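You operate a simulated robot arm through the tools that you are given. There is no shell and no other tool.

You run a simulated two-armed robot. Do the job below in one go: nothing can be reset, and whatever is moved stays where it is left.

Task
Open the steel tank, lift the basket on to the small table, drain the tank and shut its valve.
Fine: nothing is left in the tank; its lid stays open; both tubes stay in the basket; the other controls stay.

Only the result counts: the job must be done as asked and must still hold three seconds after the hand-in. Knocking over, shifting, dropping, spilling or breaking anything else fails it. Lids that push on must go on centred and level and be pressed home; caps that screw on are set level and turned clockwise until they are tight.

Robot
Two 7-joint arms with two-finger parallel grippers on one trunk that stands fixed in place. Base frame: the origin is at the foot of the trunk, x ahead of it, y to its left, z up. Lengths are in m, angles in degrees, forces in N, time in s.
The left shoulder is at [0.05, 0.177, 1.204], the right one opposite. With the tool pointing down near the work surface each hand reaches from about 0.1 to 0.68 m from the base axis, measured 20 degrees to its own side. Payload 3.43 kg a hand.
Tool frame (each hand has its own): the origin (TCP) lies between the finger pads and is the grasp point; the fingertips stand 0.034 m ahead of it; z points along the fingers, y is the line along which they close. The gripper opens to 0.128 m. The fingers are 0.024 m wide and 0.012 m thick; the gripper's body (0.048 by 0.13 m) begins 0.096 m behind the TCP.
Orientation is that of the tool frame in the base frame, as a unit quaternion [w, x, y, z]. With the fingers straight down and closing along the base's y, the tool's x points along the base's -x, its y along +y and its z along -z.

Tools
- The arms move only by the tool jog_arm. It takes "left_increments", "right_increments" or both (then of equal length, played together; a hand with none holds still); each is a list of rows, each a list of 7 numbers: the finger opening in m, from 0 to 0.128, then the shift along the tool's x, y, z in units of 30 mm (1.0 is 30 mm), then the turn, a rotation vector about the tool's x, y, z in units of 6 degrees (1.0 is 6 degrees). In form: [[gripper, dx, dy, dz, rx, ry, rz], ...]. A call has 1 to 20 rows; each row shifts and turns the commanded pose from where the row before left it, along the tool's axes as they then stand. A call with a number of a shift or a turn outside -1 to 1 is refused whole. A row lasts 0.2 s, in which the tool goes at most 0.05 m and 8.6 degrees; a call with a longer step from one row to the next is refused whole, and so is a gripper value outside its range. A pose out of reach is approached as far as the arm can. The call stops where the force on the tool passes 90 N (or 10 N more than at its start, if that is more) or the arm is blocked; 0.2 s more then pass. Each finger travels about 0.108 m/s and halts on what it meets, pressing with about 22 N; the grip force reading is that of the motor and also rises with nothing between the fingers. The clock runs only during rows and for 0.2 s after the last one: add rows that do not move to give the fingers time. It gives the time, the measured TCP pose, the force on the tool (base axes), the opening and the grip force at its end, in the units of the frame above (readings bear some noise), with the torque about the TCP (base axes, N m) and any sound that the robot's microphone picked up.
- Cameras (640 x 400 px; columns grow to the right, rows downward): "scene" is now at [0.1464, -0.0455, 1.3703]; the picture's right is [-0.53, -0.85, 0.00], its down [-0.47, 0.29, -0.83] and it looks along [0.71, -0.44, -0.56] (base axes); focal length 214 px, centre (320, 200). "left" rides on the left gripper at [0.076, 0.011, -0.16] in its tool frame; the picture's right is [-0.15, 0.99, 0.00], its down [-0.88, -0.13, -0.46] and it looks along [-0.45, -0.07, 0.89] (tool axes); focal length 234 px, centre (320, 200). "right" rides on the right gripper at [0.076, -0.011, -0.16] in its tool frame; the picture's right is [0.15, 0.99, 0.00], its down [-0.88, 0.13, -0.46] and it looks along [-0.45, 0.07, 0.89] (tool axes); focal length 234 px, centre (320, 200). There is no depth. A picture from a camera that has moved, and an enlarged one, comes with that camera's place and axes in the base frame and with its lens.
- snapshot(camera): a new picture of that camera. It takes no simulated time.
- move_column(by): slides the trunk up (or, below 0, down) by that many m; the arms and the scene camera ride with it, the base frame stays. It gives what a move gives, with no picture.
- aim_head(pan, tilt): turns the head with the scene camera to pan (to the left, within 80 degrees either way) and tilt (down, from -29 to 69), counted from straight ahead of the robot. It gives what a move gives.
- close_up(camera, box): a new picture of the part [left, top, right, bottom] of that camera's present view, enlarged. It takes no simulated time.
- sign_off(): hands the job in; it is judged then, once.

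Nothing tells you positions but the pictures and the camera data. Unless the task says otherwise, let go and move clear before handing in.

The tools are called after "Request:" by a JSON object that holds its "api" and its "payload". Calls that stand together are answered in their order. jog_arm: Moves the arms, as the interface text tells. Its arguments: {"type":"object","properties":{"left_increments":{"type":"array","items":{"type":"array","items":{"type":"number"}}},"right_increments":{"type":"array","items":{"type":"array","items":{"type":"number"}}}},"required":[]} The other tools are called the same way: move_column (by) slides the trunk up or down; aim_head (pan, tilt) turns the head that bears the scene camera; snapshot (camera) takes a picture; close_up (camera, box) takes an enlarged picture of a part of a camera's view; sign_off () hands the job in.

At the start:

```text
clock: 0.0
left_tcp_pos: [0.3004, 0.0546, 1.276]
left_ee_rot: [0.0, 0.0, 1.0, 0.0]
left_force: [-0.1, -0.3, 0.5]
left_ft_torque: [-0.01, -0.02, 0.04]
left_finger_gap: 0.1278
left_grip_force: 0.1
right_tcp_pos: [0.2738, -0.253, 1.3357]
right_ee_rot: [0.0, 0.0, 1.0, 0.001]
right_force: [0.1, 0.5, 0.7]
right_ft_torque: [0.03, -0.01, 0.0]
right_finger_gap: 0.1283
right_grip_force: 0.1
trunk travel left (down, up): [-0.375, 0.026]
head pan, tilt: [-31.7, 33.9]
```

scene: 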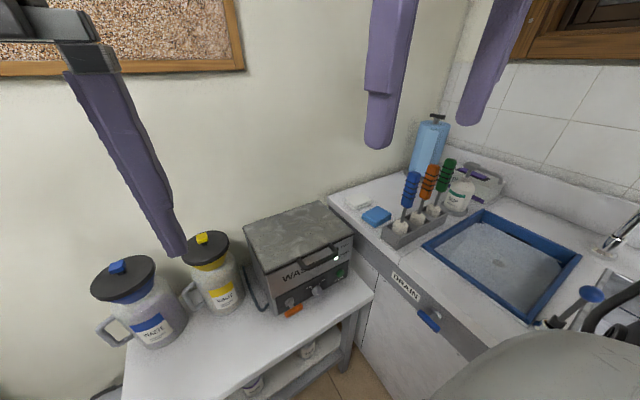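
right: 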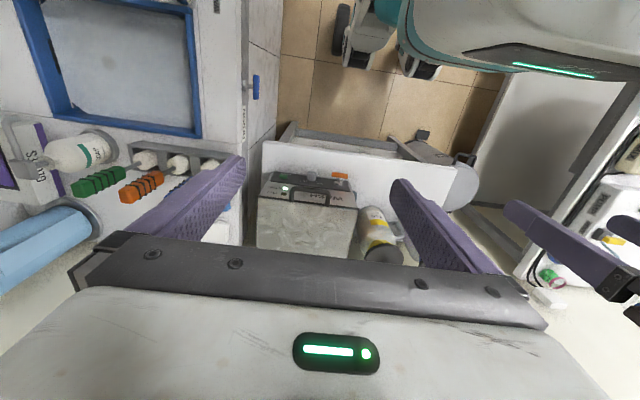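
left: 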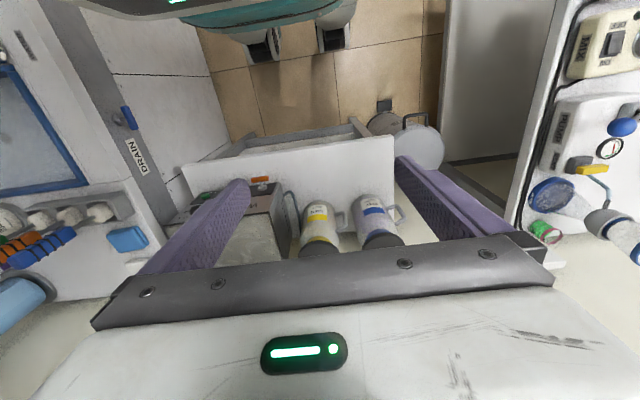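

I see a grey steel box with a front panel on a low white table ahead, two waste jugs beside it, and a sink counter to the right. I'll take closer looks before moving anything.

Request:
{"api": "close_up", "payload": {"camera": "scene", "box": [220, 190, 400, 330]}}

Request:
{"api": "close_up", "payload": {"camera": "right", "box": [230, 120, 420, 270]}}

Request:
{"api": "close_up", "payload": {"camera": "left", "box": [160, 120, 460, 270]}}

Request:
{"api": "close_up", "payload": {"camera": "left", "box": [500, 0, 640, 300]}}

```text
2.86 times, centred on (310, 260) of scene
camera zoom: at [0.1464, -0.0455, 1.3703], right [-0.53, -0.85, 0.0], down [-0.47, 0.29, -0.83], along [0.71, -0.44, -0.56], focal length 613 px, centre (349, 29)
```

zoom: 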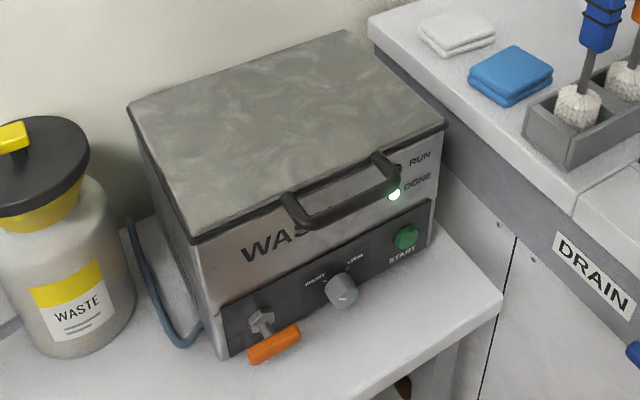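

```text
2.67 times, centred on (325, 195) of right
camera zoom: at [0.1971, -0.2638, 1.4944], right [-0.15, 0.99, 0.0], down [0.88, 0.13, 0.46], along [0.45, 0.07, -0.89], focal length 624 px, centre (307, 213)
```

zoom: 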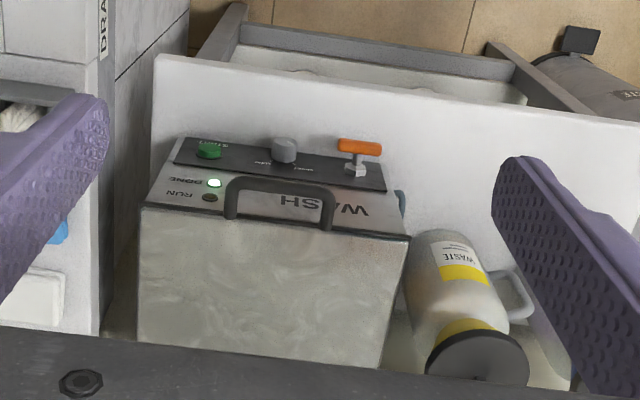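

```text
2.13 times, centred on (310, 195) of left
camera zoom: at [0.2245, 0.0656, 1.4363], right [0.14, 0.99, 0.0], down [0.88, -0.13, 0.46], along [0.45, -0.07, -0.89], focal length 500 px, centre (341, 211)
```

zoom: 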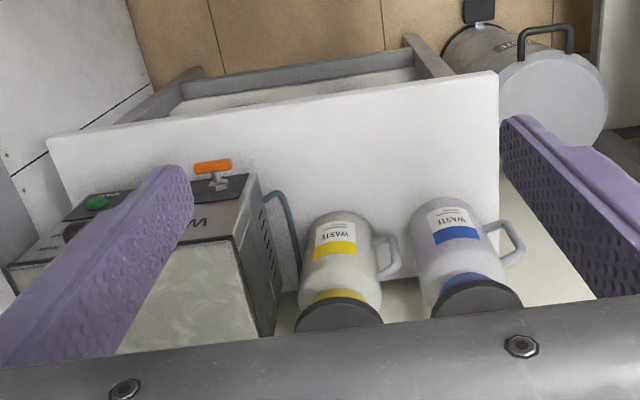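

```text
1.33 times, centred on (570, 150) of left
camera zoom: at [0.2245, 0.0656, 1.4363], right [0.14, 0.99, 0.0], down [0.88, -0.13, 0.46], along [0.45, -0.07, -0.89], focal length 312 px, centre (-13, 267)
```

zoom: 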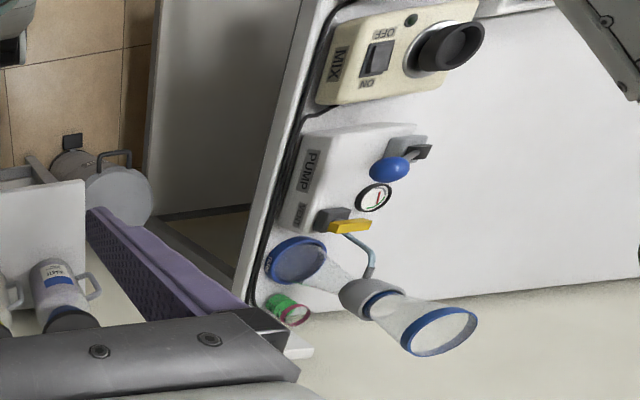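

The box is labelled WASH, with a lid handle at its front, an orange valve, a grey knob and a green START button. I'll look around with the head to find the small table and where the hose goes.

Request:
{"api": "aim_head", "payload": {"pan": 0, "tilt": 45}}

Request:
{"api": "snapshot", "payload": {"camera": "scene"}}

Request:
{"api": "aim_head", "payload": {"pan": 45, "tilt": 40}}

Request:
{"api": "snapshot", "payload": {"camera": "scene"}}

Request:
{"api": "aim_head", "payload": {"pan": -60, "tilt": 40}}

Request:
{"api": "snapshot", "payload": {"camera": "scene"}}

Request:
{"api": "aim_head", "payload": {"pan": -20, "tilt": 55}}

Request:
{"api": "snapshot", "payload": {"camera": "scene"}}

```text
clock: 1.0
left_tcp_pos: [0.3003, 0.0554, 1.2768]
left_ee_rot: [0.0, -0.001, 1.0, -0.001]
left_force: [-0.2, 0.4, -0.1]
left_ft_torque: [-0.04, -0.02, 0.0]
left_finger_gap: 0.1279
left_grip_force: 0.1
right_tcp_pos: [0.2734, -0.2535, 1.3353]
right_ee_rot: [0.001, 0.001, 1.0, 0.0]
right_force: [0.3, -0.1, 0.1]
right_ft_torque: [0.0, 0.02, -0.01]
right_finger_gap: 0.1282
right_grip_force: 0.0
trunk travel left (down, up): [-0.375, 0.026]
head pan, tilt: [0.0, 45.0]
```

```text
taken
camera scene: at [0.1523, 0.001, 1.3538], right [0.0, -1.0, 0.0], down [-0.71, 0.0, -0.71], along [0.71, 0.0, -0.71], focal length 214 px, centre (320, 200)
```

scene: 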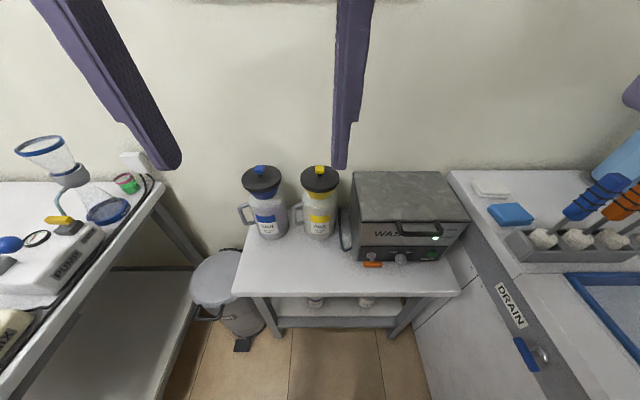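

```text
clock: 2.1
left_tcp_pos: [0.3004, 0.0553, 1.2781]
left_ee_rot: [0.0, 0.004, 1.0, -0.004]
left_force: [-11.1, 46.1, 20.7]
left_ft_torque: [-7.83, -0.53, -3.3]
left_finger_gap: 0.1282
left_grip_force: 0.0
right_tcp_pos: [0.2736, -0.2532, 1.3351]
right_ee_rot: [0.0, 0.001, 1.0, -0.001]
right_force: [-0.9, 0.4, 0.9]
right_ft_torque: [-0.01, -0.02, 0.0]
right_finger_gap: 0.128
right_grip_force: 0.1
trunk travel left (down, up): [-0.375, 0.026]
head pan, tilt: [45.0, 40.0]
```

```text
taken
camera scene: at [0.1532, 0.009, 1.356], right [0.1, -1.0, 0.0], down [-0.68, -0.07, -0.73], along [0.72, 0.07, -0.69], focal length 214 px, centre (320, 200)
```

scene: 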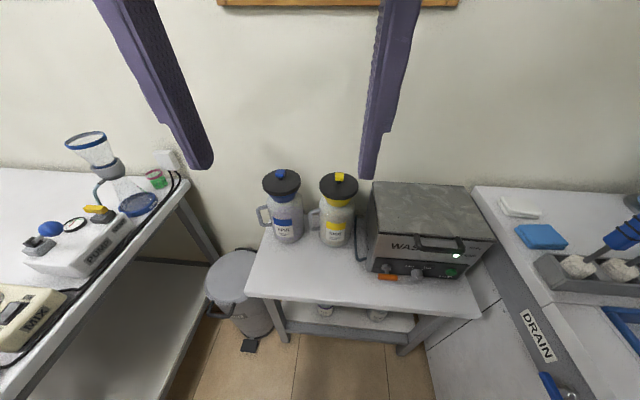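

```text
clock: 3.9
left_tcp_pos: [0.301, 0.0545, 1.2775]
left_ee_rot: [0.0, -0.002, 1.0, -0.002]
left_force: [0.0, -0.3, 0.2]
left_ft_torque: [0.01, -0.03, 0.0]
left_finger_gap: 0.1279
left_grip_force: 0.0
right_tcp_pos: [0.2751, -0.2546, 1.3352]
right_ee_rot: [0.0, 0.0, 1.0, -0.001]
right_force: [0.2, -1.0, 0.1]
right_ft_torque: [0.03, 0.0, 0.01]
right_finger_gap: 0.1282
right_grip_force: 0.0
trunk travel left (down, up): [-0.375, 0.026]
head pan, tilt: [-60.0, 40.0]
```

```text
taken
camera scene: at [0.1135, -0.0725, 1.3611], right [-0.87, -0.5, 0.0], down [-0.32, 0.56, -0.77], along [0.38, -0.66, -0.64], focal length 214 px, centre (320, 200)
```

scene: 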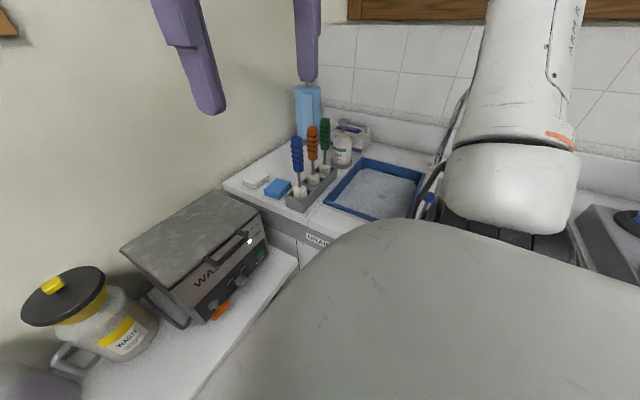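

```text
clock: 5.0
left_tcp_pos: [0.2992, 0.0541, 1.277]
left_ee_rot: [0.0, 0.0, 1.0, -0.001]
left_force: [0.1, 0.6, -0.2]
left_ft_torque: [-0.01, 0.0, -0.03]
left_finger_gap: 0.1281
left_grip_force: 0.1
right_tcp_pos: [0.2726, -0.2536, 1.3346]
right_ee_rot: [0.0, 0.001, 1.0, 0.0]
right_force: [-0.3, 0.2, 0.2]
right_ft_torque: [0.03, 0.02, -0.04]
right_finger_gap: 0.1279
right_grip_force: 0.2
trunk travel left (down, up): [-0.375, 0.026]
head pan, tilt: [-20.0, 55.0]
```

```text
taken
camera scene: at [0.1387, -0.0236, 1.3404], right [-0.34, -0.94, 0.0], down [-0.77, 0.28, -0.57], along [0.54, -0.2, -0.82], focal length 214 px, centre (320, 200)
```

scene: 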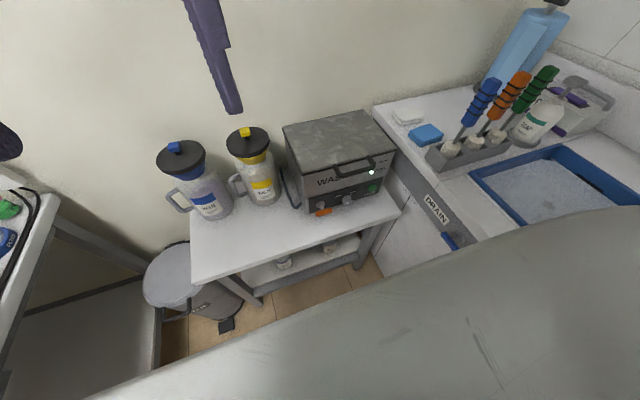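

Request:
{"api": "close_up", "payload": {"camera": "scene", "box": [140, 100, 410, 270]}}

Request:
{"api": "close_up", "payload": {"camera": "scene", "box": [270, 150, 400, 232]}}

Request:
{"api": "close_up", "payload": {"camera": "scene", "box": [380, 60, 640, 260]}}

Request:
{"api": "close_up", "payload": {"camera": "scene", "box": [220, 120, 310, 220]}}

```text
2.35 times, centred on (275, 185) of scene
camera zoom: at [0.1387, -0.0236, 1.3404], right [-0.34, -0.94, 0.0], down [-0.77, 0.28, -0.57], along [0.54, -0.2, -0.82], focal length 505 px, centre (426, 235)
```

zoom: 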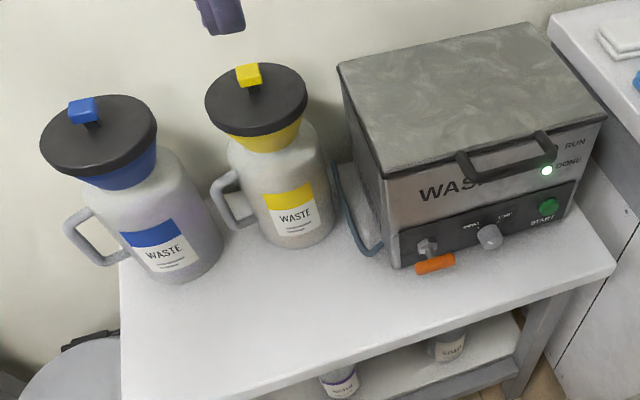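

```text
4.88 times, centred on (335, 191) of scene
camera zoom: at [0.1387, -0.0236, 1.3404], right [-0.34, -0.94, 0.0], down [-0.77, 0.28, -0.57], along [0.54, -0.2, -0.82], focal length 1046 px, centre (247, 244)
```

zoom: 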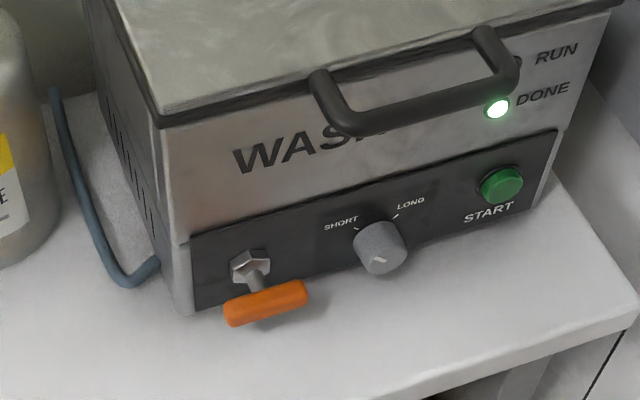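

```text
2.00 times, centred on (510, 160) of scene
camera zoom: at [0.1387, -0.0236, 1.3404], right [-0.34, -0.94, 0.0], down [-0.77, 0.28, -0.57], along [0.54, -0.2, -0.82], focal length 429 px, centre (-60, 280)
```

zoom: 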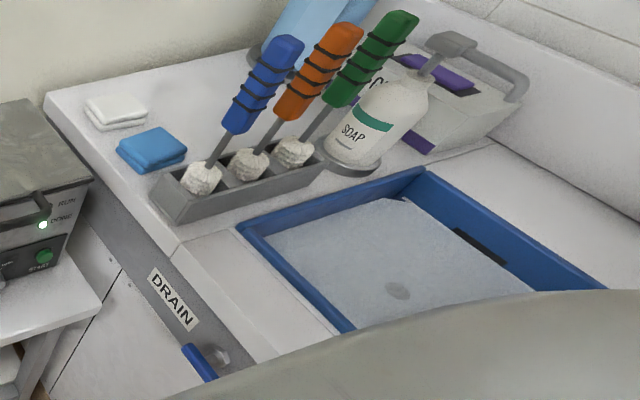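

```text
4.00 times, centred on (265, 170) of scene
camera zoom: at [0.1387, -0.0236, 1.3404], right [-0.34, -0.94, 0.0], down [-0.77, 0.28, -0.57], along [0.54, -0.2, -0.82], focal length 858 px, centre (540, 320)
```

zoom: 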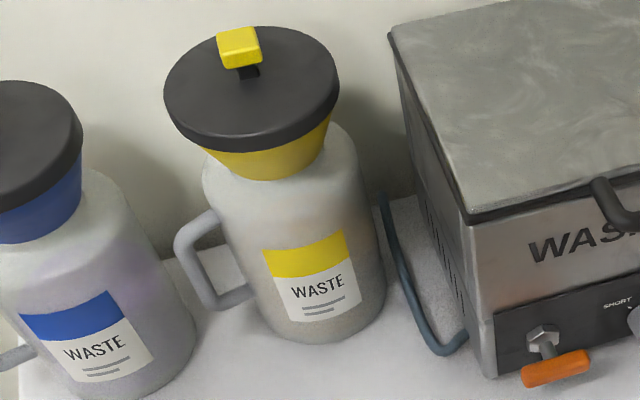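

The steel tank is the WASH box on the small white table: lid handle bar near (0.465, -0.25, 0.92), T-shaped orange valve near (0.46, -0.157, 0.78), table top near z 0.73. I'll first bring the right hand forward and turn it to point ahead, well clear of everything, to check that the arm can do this.

Request:
{"api": "jog_arm", "payload": {"right_increments": [[0.128, -0.84, 0, 0, 0, 0, 0], [0.128, -0.84, 0, 0, 0, 0, 0], [0.1, -0.84, 0, 0, 0, 0, 0], [0.08, -0.84, 0, 0, 0, 0, 0], [0.06, -0.84, 0, 0, 0, 0, 0], [0.06, 0, 0, 0, 0, 0, 0]]}}

Request:
{"api": "jog_arm", "payload": {"right_increments": [[0.06, 0, 0, 0.747, 0, -1, 0], [0.06, 0.078, 0, 0.743, 0, -1, 0], [0.06, 0.155, 0, 0.731, 0, -1, 0], [0.06, 0.231, 0, 0.71, 0, -1, 0], [0.06, 0.304, 0, 0.682, 0, -1, 0], [0.06, 0.374, 0, 0.647, 0, -1, 0], [0.06, 0.439, 0, 0.604, 0, -1, 0], [0.06, 0.5, 0, 0.555, 0, -1, 0], [0.06, 0, 0, 0, 0, 0, 0]]}}

Request:
{"api": "snapshot", "payload": {"camera": "scene"}}

Request:
{"api": "snapshot", "payload": {"camera": "right"}}

```text
clock: 6.4
left_tcp_pos: [0.2996, 0.0549, 1.2767]
left_ee_rot: [0.0, -0.001, 1.0, -0.001]
left_force: [-0.2, -0.1, -0.7]
left_ft_torque: [-0.04, -0.05, -0.01]
left_finger_gap: 0.128
left_grip_force: 0.1
right_tcp_pos: [0.3998, -0.2504, 1.3352]
right_ee_rot: [0.001, -0.001, 1.0, 0.0]
right_force: [-0.6, -0.4, 0.2]
right_ft_torque: [0.01, 0.0, 0.02]
right_finger_gap: 0.0603
right_grip_force: 0.0
trunk travel left (down, up): [-0.375, 0.026]
head pan, tilt: [-20.0, 55.0]
```

```text
clock: 8.4
left_tcp_pos: [0.2995, 0.0545, 1.2762]
left_ee_rot: [-0.001, -0.001, 1.0, -0.001]
left_force: [-0.4, -0.5, -0.2]
left_ft_torque: [-0.01, 0.0, 0.0]
left_finger_gap: 0.1285
left_grip_force: 0.1
right_tcp_pos: [0.4162, -0.2546, 1.1672]
right_ee_rot: [0.407, 0.001, 0.914, 0.0]
right_force: [0.1, -0.3, -0.7]
right_ft_torque: [-0.01, -0.01, -0.03]
right_finger_gap: 0.0598
right_grip_force: 0.1
right hand out of reach, approached as far as the arm can: row 8
trunk travel left (down, up): [-0.375, 0.026]
head pan, tilt: [-20.0, 55.0]
```

```text
taken
camera scene: at [0.1383, -0.0236, 1.3404], right [-0.34, -0.94, 0.0], down [-0.77, 0.28, -0.57], along [0.54, -0.2, -0.82], focal length 214 px, centre (320, 200)
```

scene: 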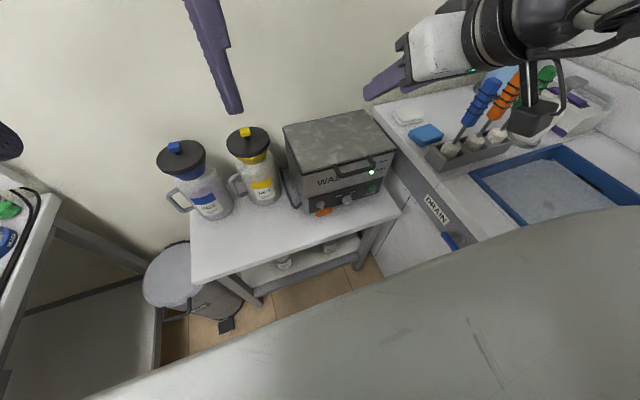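

```text
taken
camera right: at [0.2473, -0.2647, 1.2163], right [-0.1, 0.99, -0.11], down [0.25, 0.13, 0.96], along [0.96, 0.07, -0.26], focal length 234 px, centre (320, 200)
```

right: 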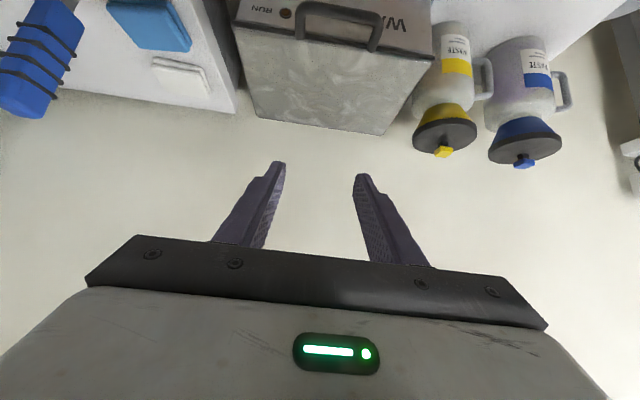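

The arm is short of reach when it points forward this high and close. I'll lower the hand with the present tilt, then keep turning to see how far it can go.

Request:
{"api": "jog_arm", "payload": {"right_increments": [[0.06, 0.619, 0, 0.5575, 0, 0, 0], [0.06, 0.619, 0, 0.5575, 0, 0, 0], [0.06, 0.619, 0, 0.5575, 0, 0, 0], [0.06, 0.619, 0, 0.5575, 0, 0, 0], [0.06, 0.619, 0, 0.5575, 0, 0, 0], [0.06, 0.619, 0, 0.5575, 0, 0, 0], [0.06, 0, 0, 0, 0, 0, 0]]}}

```text
clock: 10.0
left_tcp_pos: [0.3002, 0.0536, 1.277]
left_ee_rot: [0.0, -0.002, 1.0, -0.001]
left_force: [0.6, 0.5, 0.8]
left_ft_torque: [-0.02, -0.03, 0.01]
left_finger_gap: 0.1282
left_grip_force: 0.2
right_tcp_pos: [0.4517, -0.2577, 1.0287]
right_ee_rot: [0.407, 0.001, 0.914, 0.0]
right_force: [-0.6, 0.4, 0.5]
right_ft_torque: [0.02, 0.0, -0.06]
right_finger_gap: 0.0602
right_grip_force: 0.2
right hand out of reach, approached as far as the arm can: row 1, 2, 3, 4, 6
trunk travel left (down, up): [-0.375, 0.026]
head pan, tilt: [-20.0, 55.0]
```

Pointing forward works better with the shoulders lower. I'll lift the right hand back up clear of the tank, then lower the trunk.

Request:
{"api": "jog_arm", "payload": {"right_increments": [[0.06, -0.594, 0, -0.535, 0, 0, 0], [0.06, -0.594, 0, -0.535, 0, 0, 0], [0.06, -0.594, 0, -0.535, 0, 0, 0], [0.06, -0.594, 0, -0.535, 0, 0, 0], [0.06, -0.594, 0, -0.535, 0, 0, 0], [0.06, -0.2845, 0, -0.929, 0, 1, 0], [0.06, -0.186, 0, -0.954, 0, 1, 0], [0.06, -0.085, 0, -0.968, 0, 1, 0], [0.06, 0.0165, 0, -0.971, 0, 1, 0], [0.06, 0, 0, 0, 0, 0, 0]]}}

```text
clock: 12.2
left_tcp_pos: [0.2996, 0.0552, 1.2759]
left_ee_rot: [0.0, -0.001, 1.0, -0.001]
left_force: [0.0, 0.9, 0.2]
left_ft_torque: [-0.02, 0.01, 0.01]
left_finger_gap: 0.1277
left_grip_force: 0.0
right_tcp_pos: [0.3916, -0.2588, 1.2469]
right_ee_rot: [0.208, -0.001, 0.978, 0.001]
right_force: [-0.3, 0.9, -0.4]
right_ft_torque: [0.01, -0.01, -0.01]
right_finger_gap: 0.0598
right_grip_force: 0.0
trunk travel left (down, up): [-0.375, 0.026]
head pan, tilt: [-20.0, 55.0]
```

Request:
{"api": "aim_head", "payload": {"pan": -75, "tilt": 35}}

Request:
{"api": "snapshot", "payload": {"camera": "scene"}}

Request:
{"api": "snapshot", "payload": {"camera": "left"}}

Request:
{"api": "snapshot", "payload": {"camera": "right"}}

```text
clock: 13.4
left_tcp_pos: [0.3005, 0.0547, 1.2754]
left_ee_rot: [0.0, -0.001, 1.0, -0.002]
left_force: [-0.2, 0.2, -0.3]
left_ft_torque: [-0.01, -0.01, 0.0]
left_finger_gap: 0.1281
left_grip_force: 0.0
right_tcp_pos: [0.3908, -0.2584, 1.2475]
right_ee_rot: [0.208, 0.001, 0.978, 0.0]
right_force: [0.4, -0.6, 0.1]
right_ft_torque: [0.0, 0.02, -0.02]
right_finger_gap: 0.0599
right_grip_force: 0.0
trunk travel left (down, up): [-0.375, 0.026]
head pan, tilt: [-75.0, 35.0]
```

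```text
taken
camera scene: at [0.0939, -0.084, 1.3686], right [-0.97, -0.26, 0.0], down [-0.15, 0.55, -0.82], along [0.21, -0.79, -0.57], focal length 214 px, centre (320, 200)
```

scene: 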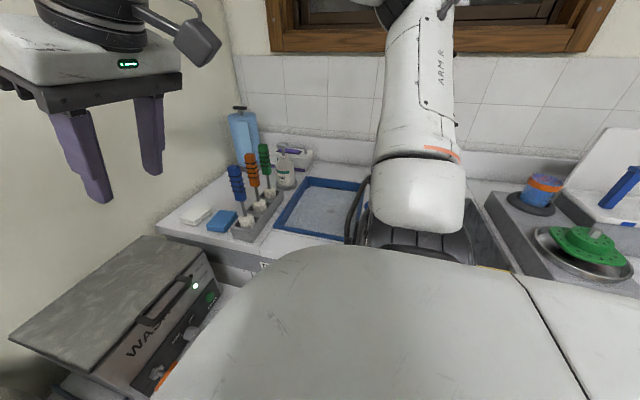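

```text
taken
camera left: at [0.2245, 0.0656, 1.4363], right [0.14, 0.99, 0.0], down [0.88, -0.13, 0.46], along [0.45, -0.07, -0.89], focal length 234 px, centre (320, 200)
```

left: 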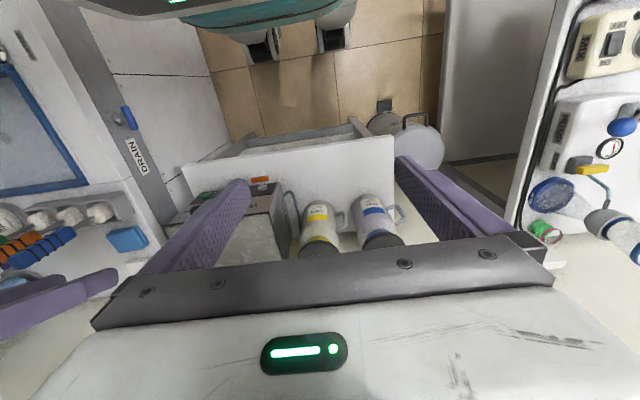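

```text
taken
camera right: at [0.2559, -0.2692, 1.3621], right [-0.13, 0.99, -0.06], down [0.62, 0.13, 0.77], along [0.77, 0.07, -0.63], focal length 234 px, centre (320, 200)
```

right: 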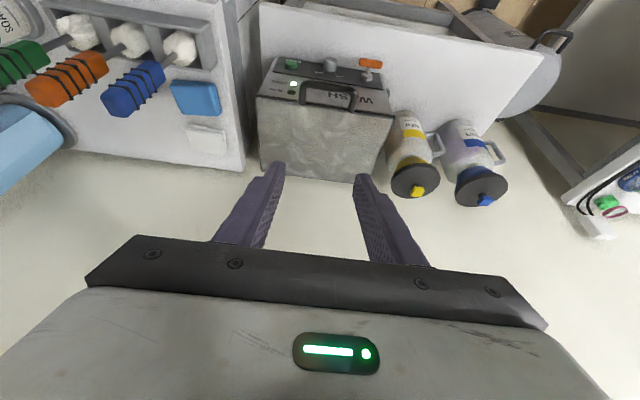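

Request:
{"api": "aim_head", "payload": {"pan": -78, "tilt": 10}}

Request:
{"api": "snapshot", "payload": {"camera": "scene"}}

Request:
{"api": "aim_head", "payload": {"pan": -78, "tilt": 60}}

Request:
{"api": "snapshot", "payload": {"camera": "scene"}}

```text
clock: 14.3
left_tcp_pos: [0.2996, 0.054, 1.2762]
left_ee_rot: [-0.001, -0.001, 1.0, -0.001]
left_force: [-0.7, 0.3, 0.5]
left_ft_torque: [0.01, -0.01, -0.03]
left_finger_gap: 0.1279
left_grip_force: 0.2
right_tcp_pos: [0.3913, -0.2589, 1.2469]
right_ee_rot: [0.209, 0.001, 0.978, 0.0]
right_force: [0.8, -0.2, -0.1]
right_ft_torque: [0.02, 0.0, -0.01]
right_finger_gap: 0.06
right_grip_force: 0.0
trunk travel left (down, up): [-0.375, 0.026]
head pan, tilt: [-78.0, 10.0]
```

```text
taken
camera scene: at [0.0903, -0.0899, 1.4087], right [-0.98, -0.21, 0.0], down [-0.04, 0.17, -0.98], along [0.2, -0.96, -0.17], focal length 214 px, centre (320, 200)
```

scene: 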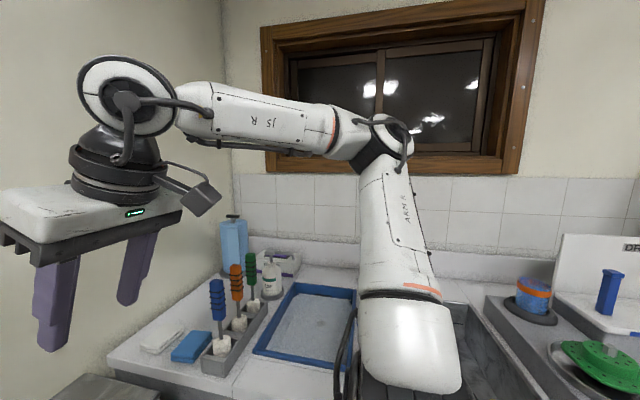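

```text
clock: 15.5
left_tcp_pos: [0.3003, 0.055, 1.2765]
left_ee_rot: [0.0, -0.001, 1.0, 0.0]
left_force: [0.3, 0.0, 0.0]
left_ft_torque: [-0.01, 0.01, -0.01]
left_finger_gap: 0.1281
left_grip_force: 0.0
right_tcp_pos: [0.3912, -0.259, 1.2471]
right_ee_rot: [0.208, 0.001, 0.978, -0.001]
right_force: [0.6, 0.5, -0.5]
right_ft_torque: [-0.03, -0.01, -0.01]
right_finger_gap: 0.0601
right_grip_force: 0.0
trunk travel left (down, up): [-0.375, 0.026]
head pan, tilt: [-78.0, 60.0]
```

```text
taken
camera scene: at [0.0849, -0.0641, 1.3344], right [-0.98, -0.21, 0.0], down [-0.18, 0.85, -0.5], along [0.1, -0.49, -0.87], focal length 214 px, centre (320, 200)
```

scene: 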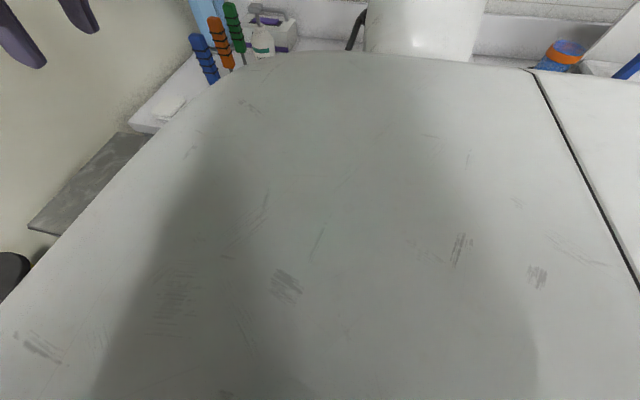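

The right arm's layout is clear: upper arm upright, elbow high, and straight-down tool poses reach easily. So I'll grip the lid's bow handle from above with the fingers closing along x, and first turn the right hand to straight down with a 90° twist.

Request:
{"api": "aim_head", "payload": {"pan": -30, "tilt": 45}}

Request:
{"api": "jog_arm", "payload": {"right_increments": [[0.06, 0, 0, 0, 0, 1, 0], [0.06, 0, 0, 0, 0, 1, 0], [0.06, 0, 0, 0, 0, 1, 0], [0.06, 0, 0, 0, 0, 1, 0], [0.06, 0, 0, 0, 0, 0, 1], [0.06, 0, 0, 0, 0, 0, 1], [0.06, 0, 0, 0, 0, 0, 1], [0.06, 0, 0, 0, 0, 0, 1], [0.06, 0, 0, 0, 0, 0, 1], [0.06, 0, 0, 0, 0, 0, 1], [0.06, 0, 0, 0, 0, 0, 1], [0.06, 0, 0, 0, 0, 0, 1], [0.06, 0, 0, 0, 0, 0, 1], [0.06, 0, 0, 0, 0, 0, 1], [0.06, 0, 0, 0, 0, 0, 1], [0.06, 0, 0, 0, 0, 0, 1], [0.06, 0, 0, 0, 0, 0, 1], [0.06, 0, 0, 0, 0, 0, 1], [0.06, 0, 0, 0, 0, 0, 1]]}}

Request:
{"api": "snapshot", "payload": {"camera": "right"}}

Request:
{"api": "snapshot", "payload": {"camera": "scene"}}

```text
clock: 16.6
left_tcp_pos: [0.3012, 0.0544, 1.2759]
left_ee_rot: [0.0, -0.001, 1.0, -0.001]
left_force: [0.1, 0.1, 0.9]
left_ft_torque: [0.0, -0.02, 0.01]
left_finger_gap: 0.1281
left_grip_force: 0.0
right_tcp_pos: [0.3912, -0.2591, 1.2475]
right_ee_rot: [0.208, -0.001, 0.978, 0.0]
right_force: [0.1, -0.7, 0.3]
right_ft_torque: [0.01, -0.01, 0.02]
right_finger_gap: 0.0603
right_grip_force: 0.1
trunk travel left (down, up): [-0.375, 0.026]
head pan, tilt: [-30.0, 45.0]
```

```text
clock: 20.6
left_tcp_pos: [0.3005, 0.0545, 1.2766]
left_ee_rot: [0.0, -0.001, 1.0, 0.0]
left_force: [-0.4, -0.1, 0.6]
left_ft_torque: [-0.01, 0.0, -0.01]
left_finger_gap: 0.1281
left_grip_force: 0.0
right_tcp_pos: [0.3923, -0.2573, 1.2485]
right_ee_rot: [0.0, 0.708, 0.706, 0.0]
right_force: [0.3, -0.5, 0.6]
right_ft_torque: [0.01, 0.0, 0.0]
right_finger_gap: 0.0601
right_grip_force: 0.2
trunk travel left (down, up): [-0.375, 0.026]
head pan, tilt: [-30.0, 45.0]
```

```text
taken
camera right: at [0.3809, -0.1808, 1.4079], right [0.99, 0.14, 0.0], down [0.13, -0.88, 0.46], along [0.07, -0.45, -0.89], focal length 234 px, centre (320, 200)
```

right: 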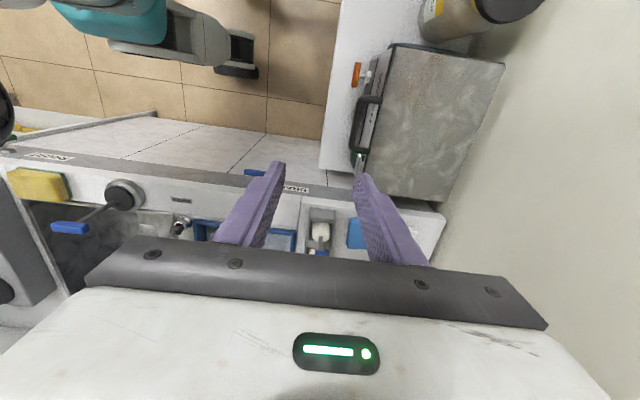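

```text
taken
camera scene: at [0.1414, -0.0396, 1.3538], right [-0.5, -0.87, 0.0], down [-0.61, 0.35, -0.71], along [0.61, -0.35, -0.71], focal length 214 px, centre (320, 200)
```

scene: 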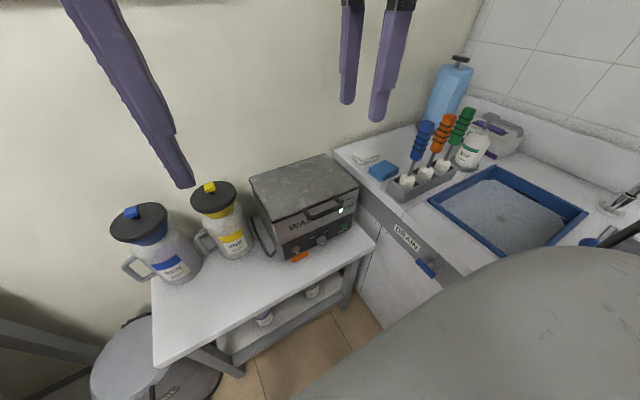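

Request:
{"api": "close_up", "payload": {"camera": "right", "box": [320, 30, 520, 210]}}

Request:
{"api": "close_up", "payload": {"camera": "scene", "box": [240, 145, 380, 275]}}

```text
2.22 times, centred on (420, 120) of right
camera zoom: at [0.3809, -0.1808, 1.4079], right [0.99, 0.14, 0.0], down [0.13, -0.88, 0.46], along [0.07, -0.45, -0.89], focal length 520 px, centre (98, 378)
```

zoom: 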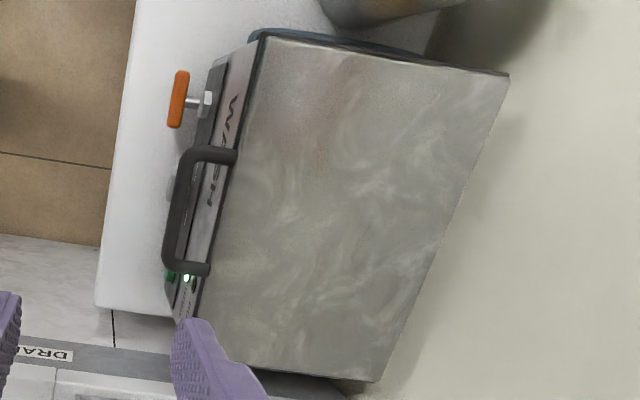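

```text
3.08 times, centred on (310, 210) of scene
camera zoom: at [0.1414, -0.0396, 1.3538], right [-0.5, -0.87, 0.0], down [-0.61, 0.35, -0.71], along [0.61, -0.35, -0.71], focal length 660 px, centre (351, 169)
```

zoom: 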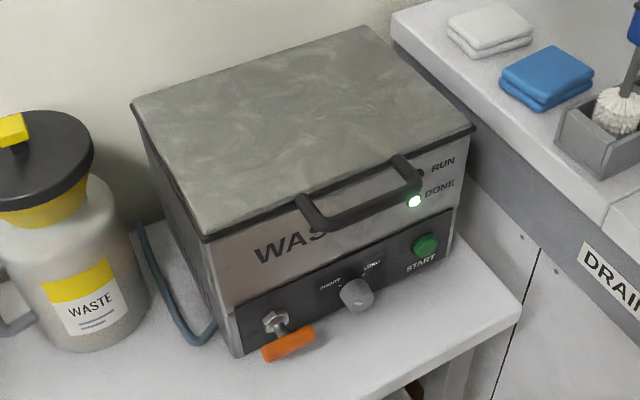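

The handle's bar is at about (0.465, -0.247, 0.921), with about 3 cm of free gap to the lid edge. I'll move above it and check the alignment before going down.

Request:
{"api": "jog_arm", "payload": {"right_increments": [[0.036, 0.043, 0.303, 0.9, 0, 0, 0], [0.036, 0.043, 0.303, 0.9, 0, 0, 0], [0.036, 0.043, 0.303, 0.9, 0, 0, 0], [0.036, 0.043, 0.303, 0.9, 0, 0, 0], [0.036, 0.043, 0.303, 0.9, 0, 0, 0], [0.036, 0.043, 0.303, 0.9, 0, 0, 0], [0.036, 0.043, 0.303, 0.9, 0, 0, 0], [0.036, 0.043, 0.303, 0.9, 0, 0, 0], [0.036, 0, 0, 0, 0, 0, 0]]}}

Request:
{"api": "snapshot", "payload": {"camera": "right"}}

Request:
{"api": "close_up", "payload": {"camera": "scene", "box": [240, 105, 400, 275]}}

```text
clock: 22.6
left_tcp_pos: [0.2999, 0.0552, 1.2766]
left_ee_rot: [0.0, -0.001, 1.0, -0.001]
left_force: [-0.4, 0.1, 0.8]
left_ft_torque: [0.0, -0.04, -0.01]
left_finger_gap: 0.1279
left_grip_force: 0.1
right_tcp_pos: [0.4655, -0.2447, 1.0308]
right_ee_rot: [0.001, 0.708, 0.706, 0.0]
right_force: [0.9, 1.0, 0.8]
right_ft_torque: [-0.05, -0.01, 0.01]
right_finger_gap: 0.0358
right_grip_force: 0.1
trunk travel left (down, up): [-0.375, 0.026]
head pan, tilt: [-30.0, 45.0]
```

```text
taken
camera right: at [0.4545, -0.1685, 1.19], right [0.99, 0.15, 0.0], down [0.13, -0.88, 0.46], along [0.07, -0.45, -0.89], focal length 234 px, centre (320, 200)
```

right: 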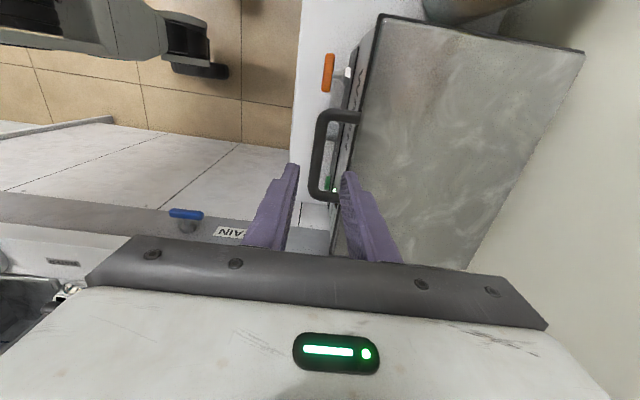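

```text
2.35 times, centred on (320, 190) of scene
camera zoom: at [0.1411, -0.0394, 1.3539], right [-0.5, -0.87, 0.0], down [-0.61, 0.35, -0.71], along [0.61, -0.35, -0.71], focal length 505 px, centre (320, 224)
```

zoom: 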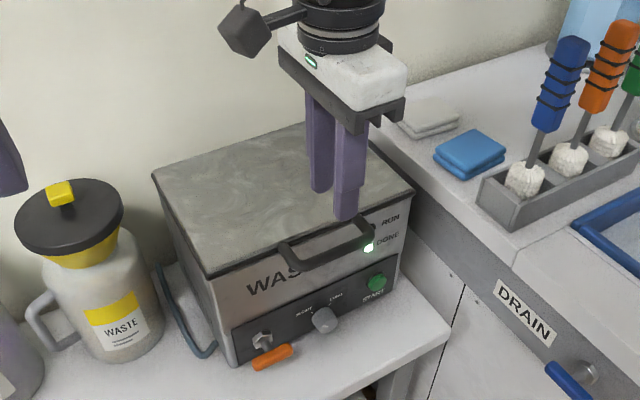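

Request:
{"api": "jog_arm", "payload": {"right_increments": [[0.036, 0, 0.02, 0.78, 0, 0, 0], [0.036, 0, 0.02, 0.78, 0, 0, 0], [0.036, 0, 0, 0.78, 0, 0, 0], [0.036, 0, 0, 0.78, 0, 0, 0], [0.036, 0, 0, 0, 0, 0, 0]]}}

Request:
{"api": "snapshot", "payload": {"camera": "right"}}

Request:
{"api": "close_up", "payload": {"camera": "scene", "box": [270, 145, 370, 245]}}

```text
clock: 23.9
left_tcp_pos: [0.2999, 0.0542, 1.2774]
left_ee_rot: [0.0, -0.001, 1.0, -0.001]
left_force: [0.6, 0.1, -0.6]
left_ft_torque: [0.0, 0.03, 0.01]
left_finger_gap: 0.1283
left_grip_force: 0.0
right_tcp_pos: [0.4648, -0.2428, 0.9387]
right_ee_rot: [0.001, 0.708, 0.706, 0.001]
right_force: [0.8, -0.4, -0.2]
right_ft_torque: [0.01, 0.02, -0.01]
right_finger_gap: 0.036
right_grip_force: 0.0
trunk travel left (down, up): [-0.375, 0.026]
head pan, tilt: [-30.0, 45.0]
```

```text
taken
camera right: at [0.4534, -0.1675, 1.0982], right [0.99, 0.15, 0.0], down [0.13, -0.88, 0.46], along [0.07, -0.45, -0.89], focal length 234 px, centre (320, 200)
```

right: 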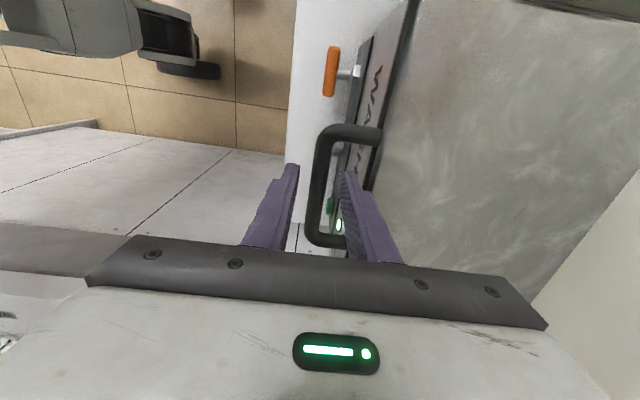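

```text
4.00 times, centred on (320, 195) of scene
camera zoom: at [0.1413, -0.0395, 1.3538], right [-0.5, -0.87, 0.0], down [-0.61, 0.35, -0.71], along [0.61, -0.35, -0.71], focal length 858 px, centre (320, 220)
```

zoom: 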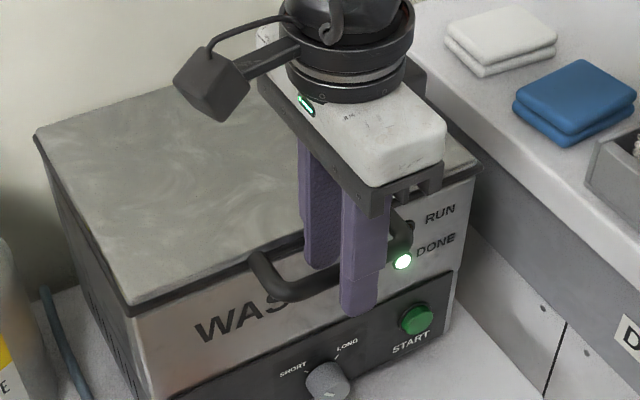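

The bar sits between the fingers with the inner finger in the gap. I'll close on it.

Request:
{"api": "jog_arm", "payload": {"right_increments": [[0.0, 0, 0, 0, 0, 0, 0], [0.0, 0, 0, 0, 0, 0, 0], [0.0, 0, 0, 0, 0, 0, 0], [0.0, 0, 0, 0, 0, 0, 0]]}}

Request:
{"api": "snapshot", "payload": {"camera": "right"}}

```text
clock: 24.9
left_tcp_pos: [0.3003, 0.0542, 1.2775]
left_ee_rot: [-0.001, 0.0, 1.0, 0.0]
left_force: [-0.2, -1.2, 0.0]
left_ft_torque: [0.0, -0.01, 0.0]
left_finger_gap: 0.1279
left_grip_force: 0.0
right_tcp_pos: [0.4656, -0.2452, 0.939]
right_ee_rot: [0.0, 0.707, 0.707, 0.001]
right_force: [-2.6, 1.6, -2.4]
right_ft_torque: [0.02, 0.12, -0.84]
right_finger_gap: 0.0136
right_grip_force: 45.5
trunk travel left (down, up): [-0.375, 0.026]
head pan, tilt: [-30.0, 45.0]
```

```text
taken
camera right: at [0.4533, -0.1676, 1.0982], right [0.99, 0.14, 0.0], down [0.13, -0.88, 0.46], along [0.07, -0.45, -0.89], focal length 234 px, centre (320, 200)
```

right: 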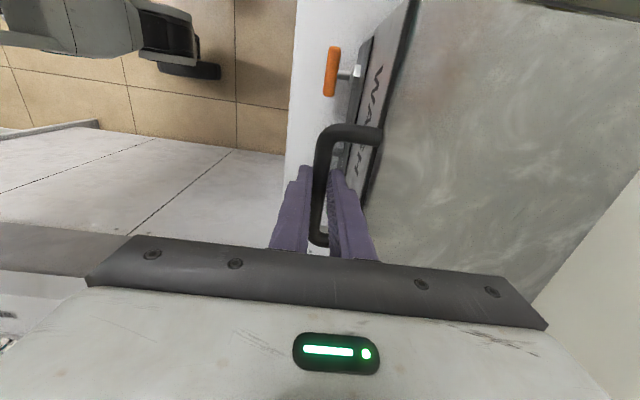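

Gripped, with the fingers stopped 13.6 mm apart on the bar. Now I'll begin lifting the lid along an arc about a hinge near x 0.70, starting with 12° to test it.

Request:
{"api": "jog_arm", "payload": {"right_increments": [[0.0, 0, 0.043, -0.82, 0, 0, 0], [0.0, 0, 0.127, -0.81, 0, 0, 0], [0.0, 0, 0, 0, 0, 0, 0]]}}

Request:
{"api": "close_up", "payload": {"camera": "scene", "box": [240, 125, 380, 265]}}

```text
clock: 25.6
left_tcp_pos: [0.2997, 0.0554, 1.2772]
left_ee_rot: [0.0, -0.001, 1.0, -0.002]
left_force: [-0.5, -0.7, 0.6]
left_ft_torque: [0.05, 0.04, -0.01]
left_finger_gap: 0.1281
left_grip_force: 0.0
right_tcp_pos: [0.4709, -0.2435, 0.9873]
right_ee_rot: [0.0, 0.708, 0.706, 0.0]
right_force: [-7.7, 4.9, -0.8]
right_ft_torque: [-0.73, 0.24, -0.79]
right_finger_gap: 0.0137
right_grip_force: 45.6
trunk travel left (down, up): [-0.375, 0.026]
head pan, tilt: [-30.0, 45.0]
```

```text
2.86 times, centred on (310, 195) of scene
camera zoom: at [0.1405, -0.0389, 1.354], right [-0.5, -0.87, 0.0], down [-0.61, 0.35, -0.71], along [0.61, -0.35, -0.71], focal length 613 px, centre (349, 214)
```

zoom: 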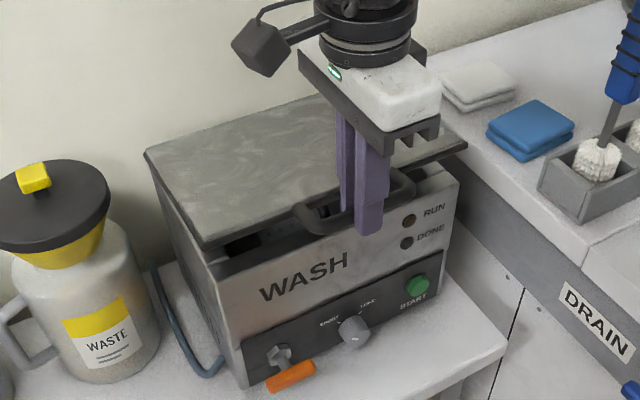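

The lid lifts freely with low forces. I'll continue along the arc and begin tilting the hand forward.

Request:
{"api": "jog_arm", "payload": {"right_increments": [[0.0, 0, 0.213, -0.79, 0, 0, 0], [0.0, 0, 0.293, -0.767, 0, 0, 0], [0.0, 0, 0.373, -0.73, 0, 0, 0], [0.0, 0, 0.383, -0.683, -1, 0, 0], [0.0, 0, 0.519, -0.576, -1, 0, 0], [0.0, 0, 0, 0, 0, 0, 0]]}}

Request:
{"api": "snapshot", "payload": {"camera": "scene"}}

Request:
{"api": "snapshot", "payload": {"camera": "right"}}

```text
clock: 27.1
left_tcp_pos: [0.2979, 0.0553, 1.2775]
left_ee_rot: [0.001, -0.001, 1.0, -0.002]
left_force: [0.1, -0.3, -0.3]
left_ft_torque: [0.03, -0.02, -0.03]
left_finger_gap: 0.1281
left_grip_force: 0.0
right_tcp_pos: [0.5229, -0.2444, 1.101]
right_ee_rot: [0.076, 0.703, 0.703, 0.075]
right_force: [-12.8, 1.8, 11.2]
right_ft_torque: [-0.21, 0.12, -0.52]
right_finger_gap: 0.0134
right_grip_force: 44.5
trunk travel left (down, up): [-0.375, 0.026]
head pan, tilt: [-30.0, 45.0]
```

```text
taken
camera scene: at [0.1385, -0.0387, 1.3543], right [-0.5, -0.87, 0.0], down [-0.61, 0.35, -0.71], along [0.61, -0.35, -0.71], focal length 214 px, centre (320, 200)
```

scene: 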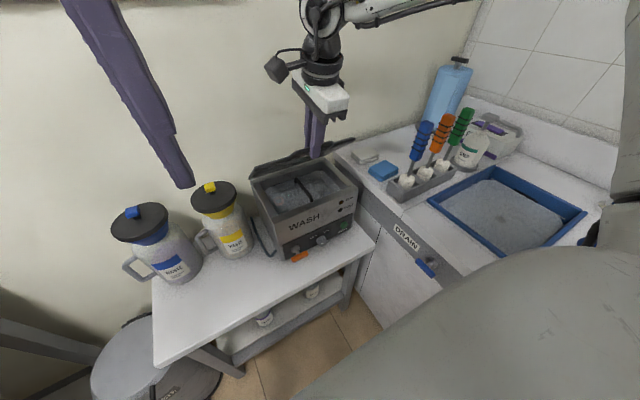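

```text
taken
camera right: at [0.4772, -0.1676, 1.2547], right [0.97, 0.15, 0.21], down [0.03, -0.88, 0.47], along [0.26, -0.45, -0.86], focal length 234 px, centre (320, 200)
```

right: 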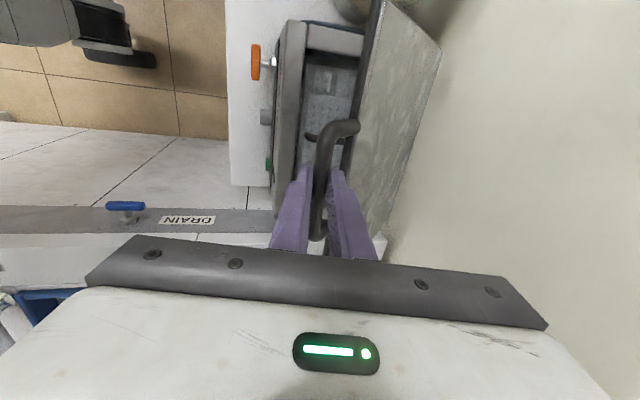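

The lid is about 40° open. From the measured path I refine the hinge to about (0.722, 0.917) with a 0.256 m radius, and carry on.

Request:
{"api": "jog_arm", "payload": {"right_increments": [[0.0, 0, 0.732, -0.56, 0, 0, 0], [0.0, 0, 0.715, -0.43, -1, 0, 0], [0.0, 0, 0, 0, 0, 0, 0]]}}

```text
clock: 27.9
left_tcp_pos: [0.2997, 0.0566, 1.2762]
left_ee_rot: [0.0, -0.001, 1.0, -0.002]
left_force: [0.3, 0.2, 0.0]
left_ft_torque: [0.01, -0.02, 0.03]
left_finger_gap: 0.128
left_grip_force: 0.1
right_tcp_pos: [0.5583, -0.2441, 1.1344]
right_ee_rot: [0.112, 0.698, 0.698, 0.112]
right_force: [-2.9, 8.6, 2.0]
right_ft_torque: [0.32, 0.04, -0.1]
right_finger_gap: 0.0138
right_grip_force: 45.1
trunk travel left (down, up): [-0.375, 0.026]
head pan, tilt: [-30.0, 45.0]
```

Request:
{"api": "jog_arm", "payload": {"right_increments": [[0.0, 0, 0.869, -0.289, 0, 0, 0], [0.0, 0, 0.819, -0.168, -1, 0, 0], [0.0, 0, 0.893, 0.018, 0, 0, 0], [0.0, 0, 0.827, 0.109, -1, 0, 0], [0.0, 0, 0, 0, 0, 0, 0]]}}

Request:
{"api": "snapshot", "payload": {"camera": "scene"}}

Request:
{"api": "snapshot", "payload": {"camera": "right"}}

```text
clock: 29.1
left_tcp_pos: [0.3022, 0.0563, 1.2769]
left_ee_rot: [-0.001, 0.0, 1.0, -0.001]
left_force: [-0.2, -0.7, -0.1]
left_ft_torque: [0.0, -0.02, -0.02]
left_finger_gap: 0.1279
left_grip_force: 0.1
right_tcp_pos: [0.6537, -0.2459, 1.1798]
right_ee_rot: [0.181, 0.683, 0.683, 0.182]
right_force: [0.8, 7.5, -13.4]
right_ft_torque: [0.44, 0.12, 0.6]
right_finger_gap: 0.0136
right_grip_force: 44.8
trunk travel left (down, up): [-0.375, 0.026]
head pan, tilt: [-30.0, 45.0]
```

```text
taken
camera scene: at [0.1431, -0.0389, 1.3535], right [-0.5, -0.87, 0.0], down [-0.61, 0.35, -0.71], along [0.61, -0.35, -0.71], focal length 214 px, centre (320, 200)
```

scene: 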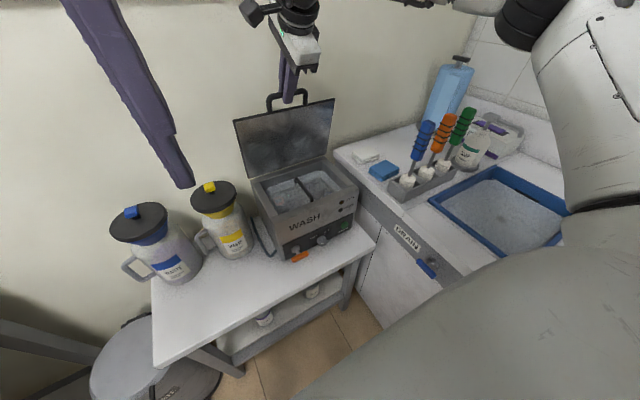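

```text
taken
camera right: at [0.564, -0.1684, 1.3119], right [0.86, 0.15, 0.49], down [-0.11, -0.88, 0.46], along [0.5, -0.45, -0.74], focal length 234 px, centre (320, 200)
```

right: 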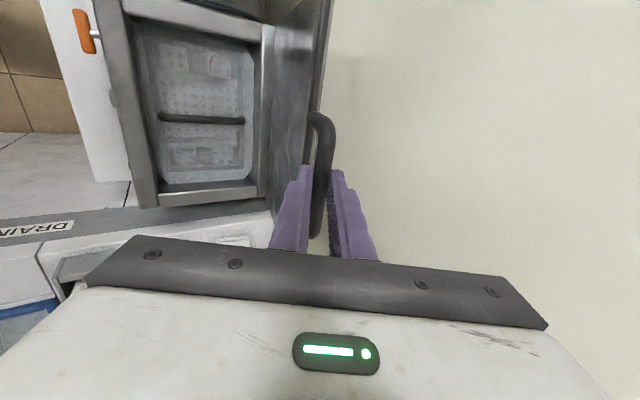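

Request:
{"api": "jog_arm", "payload": {"right_increments": [[0.0, 0, 0.78, 0.37, 0, 0, 0], [0.0, 0, 0.738, 0.376, -1, 0, 0], [0.0, 0, 0, 0, 0, 0, 0]]}}

Request:
{"api": "jog_arm", "payload": {"right_increments": [[0.0, 0, 0.36, 0.27, 0, 0, 0], [0.0, 0, 0.345, 0.27, 0, 0, 0], [0.0, 0, 0, 0, 0, 0, 0]]}}

Request:
{"api": "snapshot", "payload": {"camera": "scene"}}

Request:
{"api": "snapshot", "payload": {"camera": "right"}}

```text
clock: 29.9
left_tcp_pos: [0.3006, 0.0573, 1.2772]
left_ee_rot: [0.0, -0.001, 1.0, -0.002]
left_force: [-0.1, -0.2, -0.2]
left_ft_torque: [-0.02, 0.03, 0.03]
left_finger_gap: 0.1281
left_grip_force: 0.1
right_tcp_pos: [0.6934, -0.2455, 1.1833]
right_ee_rot: [0.217, 0.671, 0.674, 0.222]
right_force: [0.2, 19.7, 1.3]
right_ft_torque: [0.73, -0.04, 1.1]
right_finger_gap: 0.0138
right_grip_force: 45.0
right hand out of reach, approached as far as the arm can: row 1
trunk travel left (down, up): [-0.375, 0.026]
head pan, tilt: [-30.0, 45.0]
```

```text
clock: 30.6
left_tcp_pos: [0.2985, 0.0598, 1.2767]
left_ee_rot: [0.002, 0.0, 1.0, -0.004]
left_force: [-0.6, -0.9, 0.5]
left_ft_torque: [-0.05, -0.01, 0.02]
left_finger_gap: 0.128
left_grip_force: 0.1
right_tcp_pos: [0.698, -0.2483, 1.184]
right_ee_rot: [0.219, 0.668, 0.675, 0.225]
right_force: [-0.7, 28.1, 8.7]
right_ft_torque: [0.54, -0.11, 0.56]
right_finger_gap: 0.0135
right_grip_force: 45.2
right hand out of reach, approached as far as the arm can: row 1, 2
trunk travel left (down, up): [-0.375, 0.026]
head pan, tilt: [-30.0, 45.0]
```

```text
taken
camera scene: at [0.1403, -0.0348, 1.3542], right [-0.5, -0.87, 0.0], down [-0.61, 0.35, -0.71], along [0.61, -0.36, -0.7], focal length 214 px, centre (320, 200)
```

scene: 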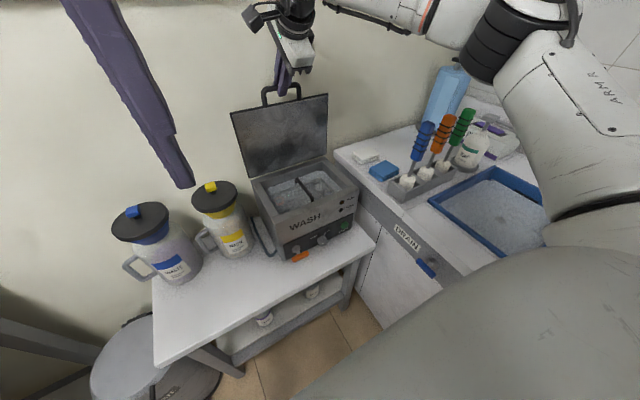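

```text
taken
camera right: at [0.5928, -0.1734, 1.3047], right [0.79, 0.15, 0.59], down [-0.16, -0.88, 0.44], along [0.59, -0.44, -0.68], focal length 234 px, centre (320, 200)
```

right: 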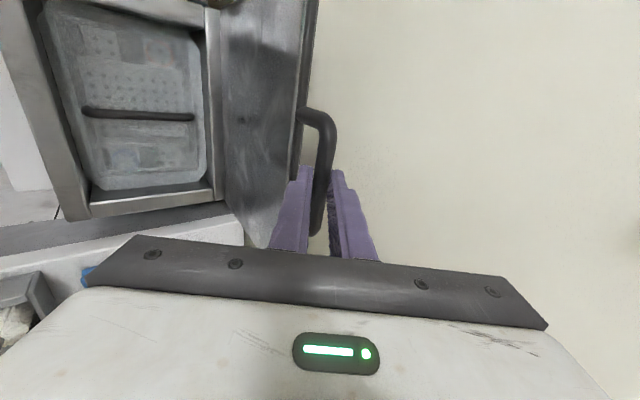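

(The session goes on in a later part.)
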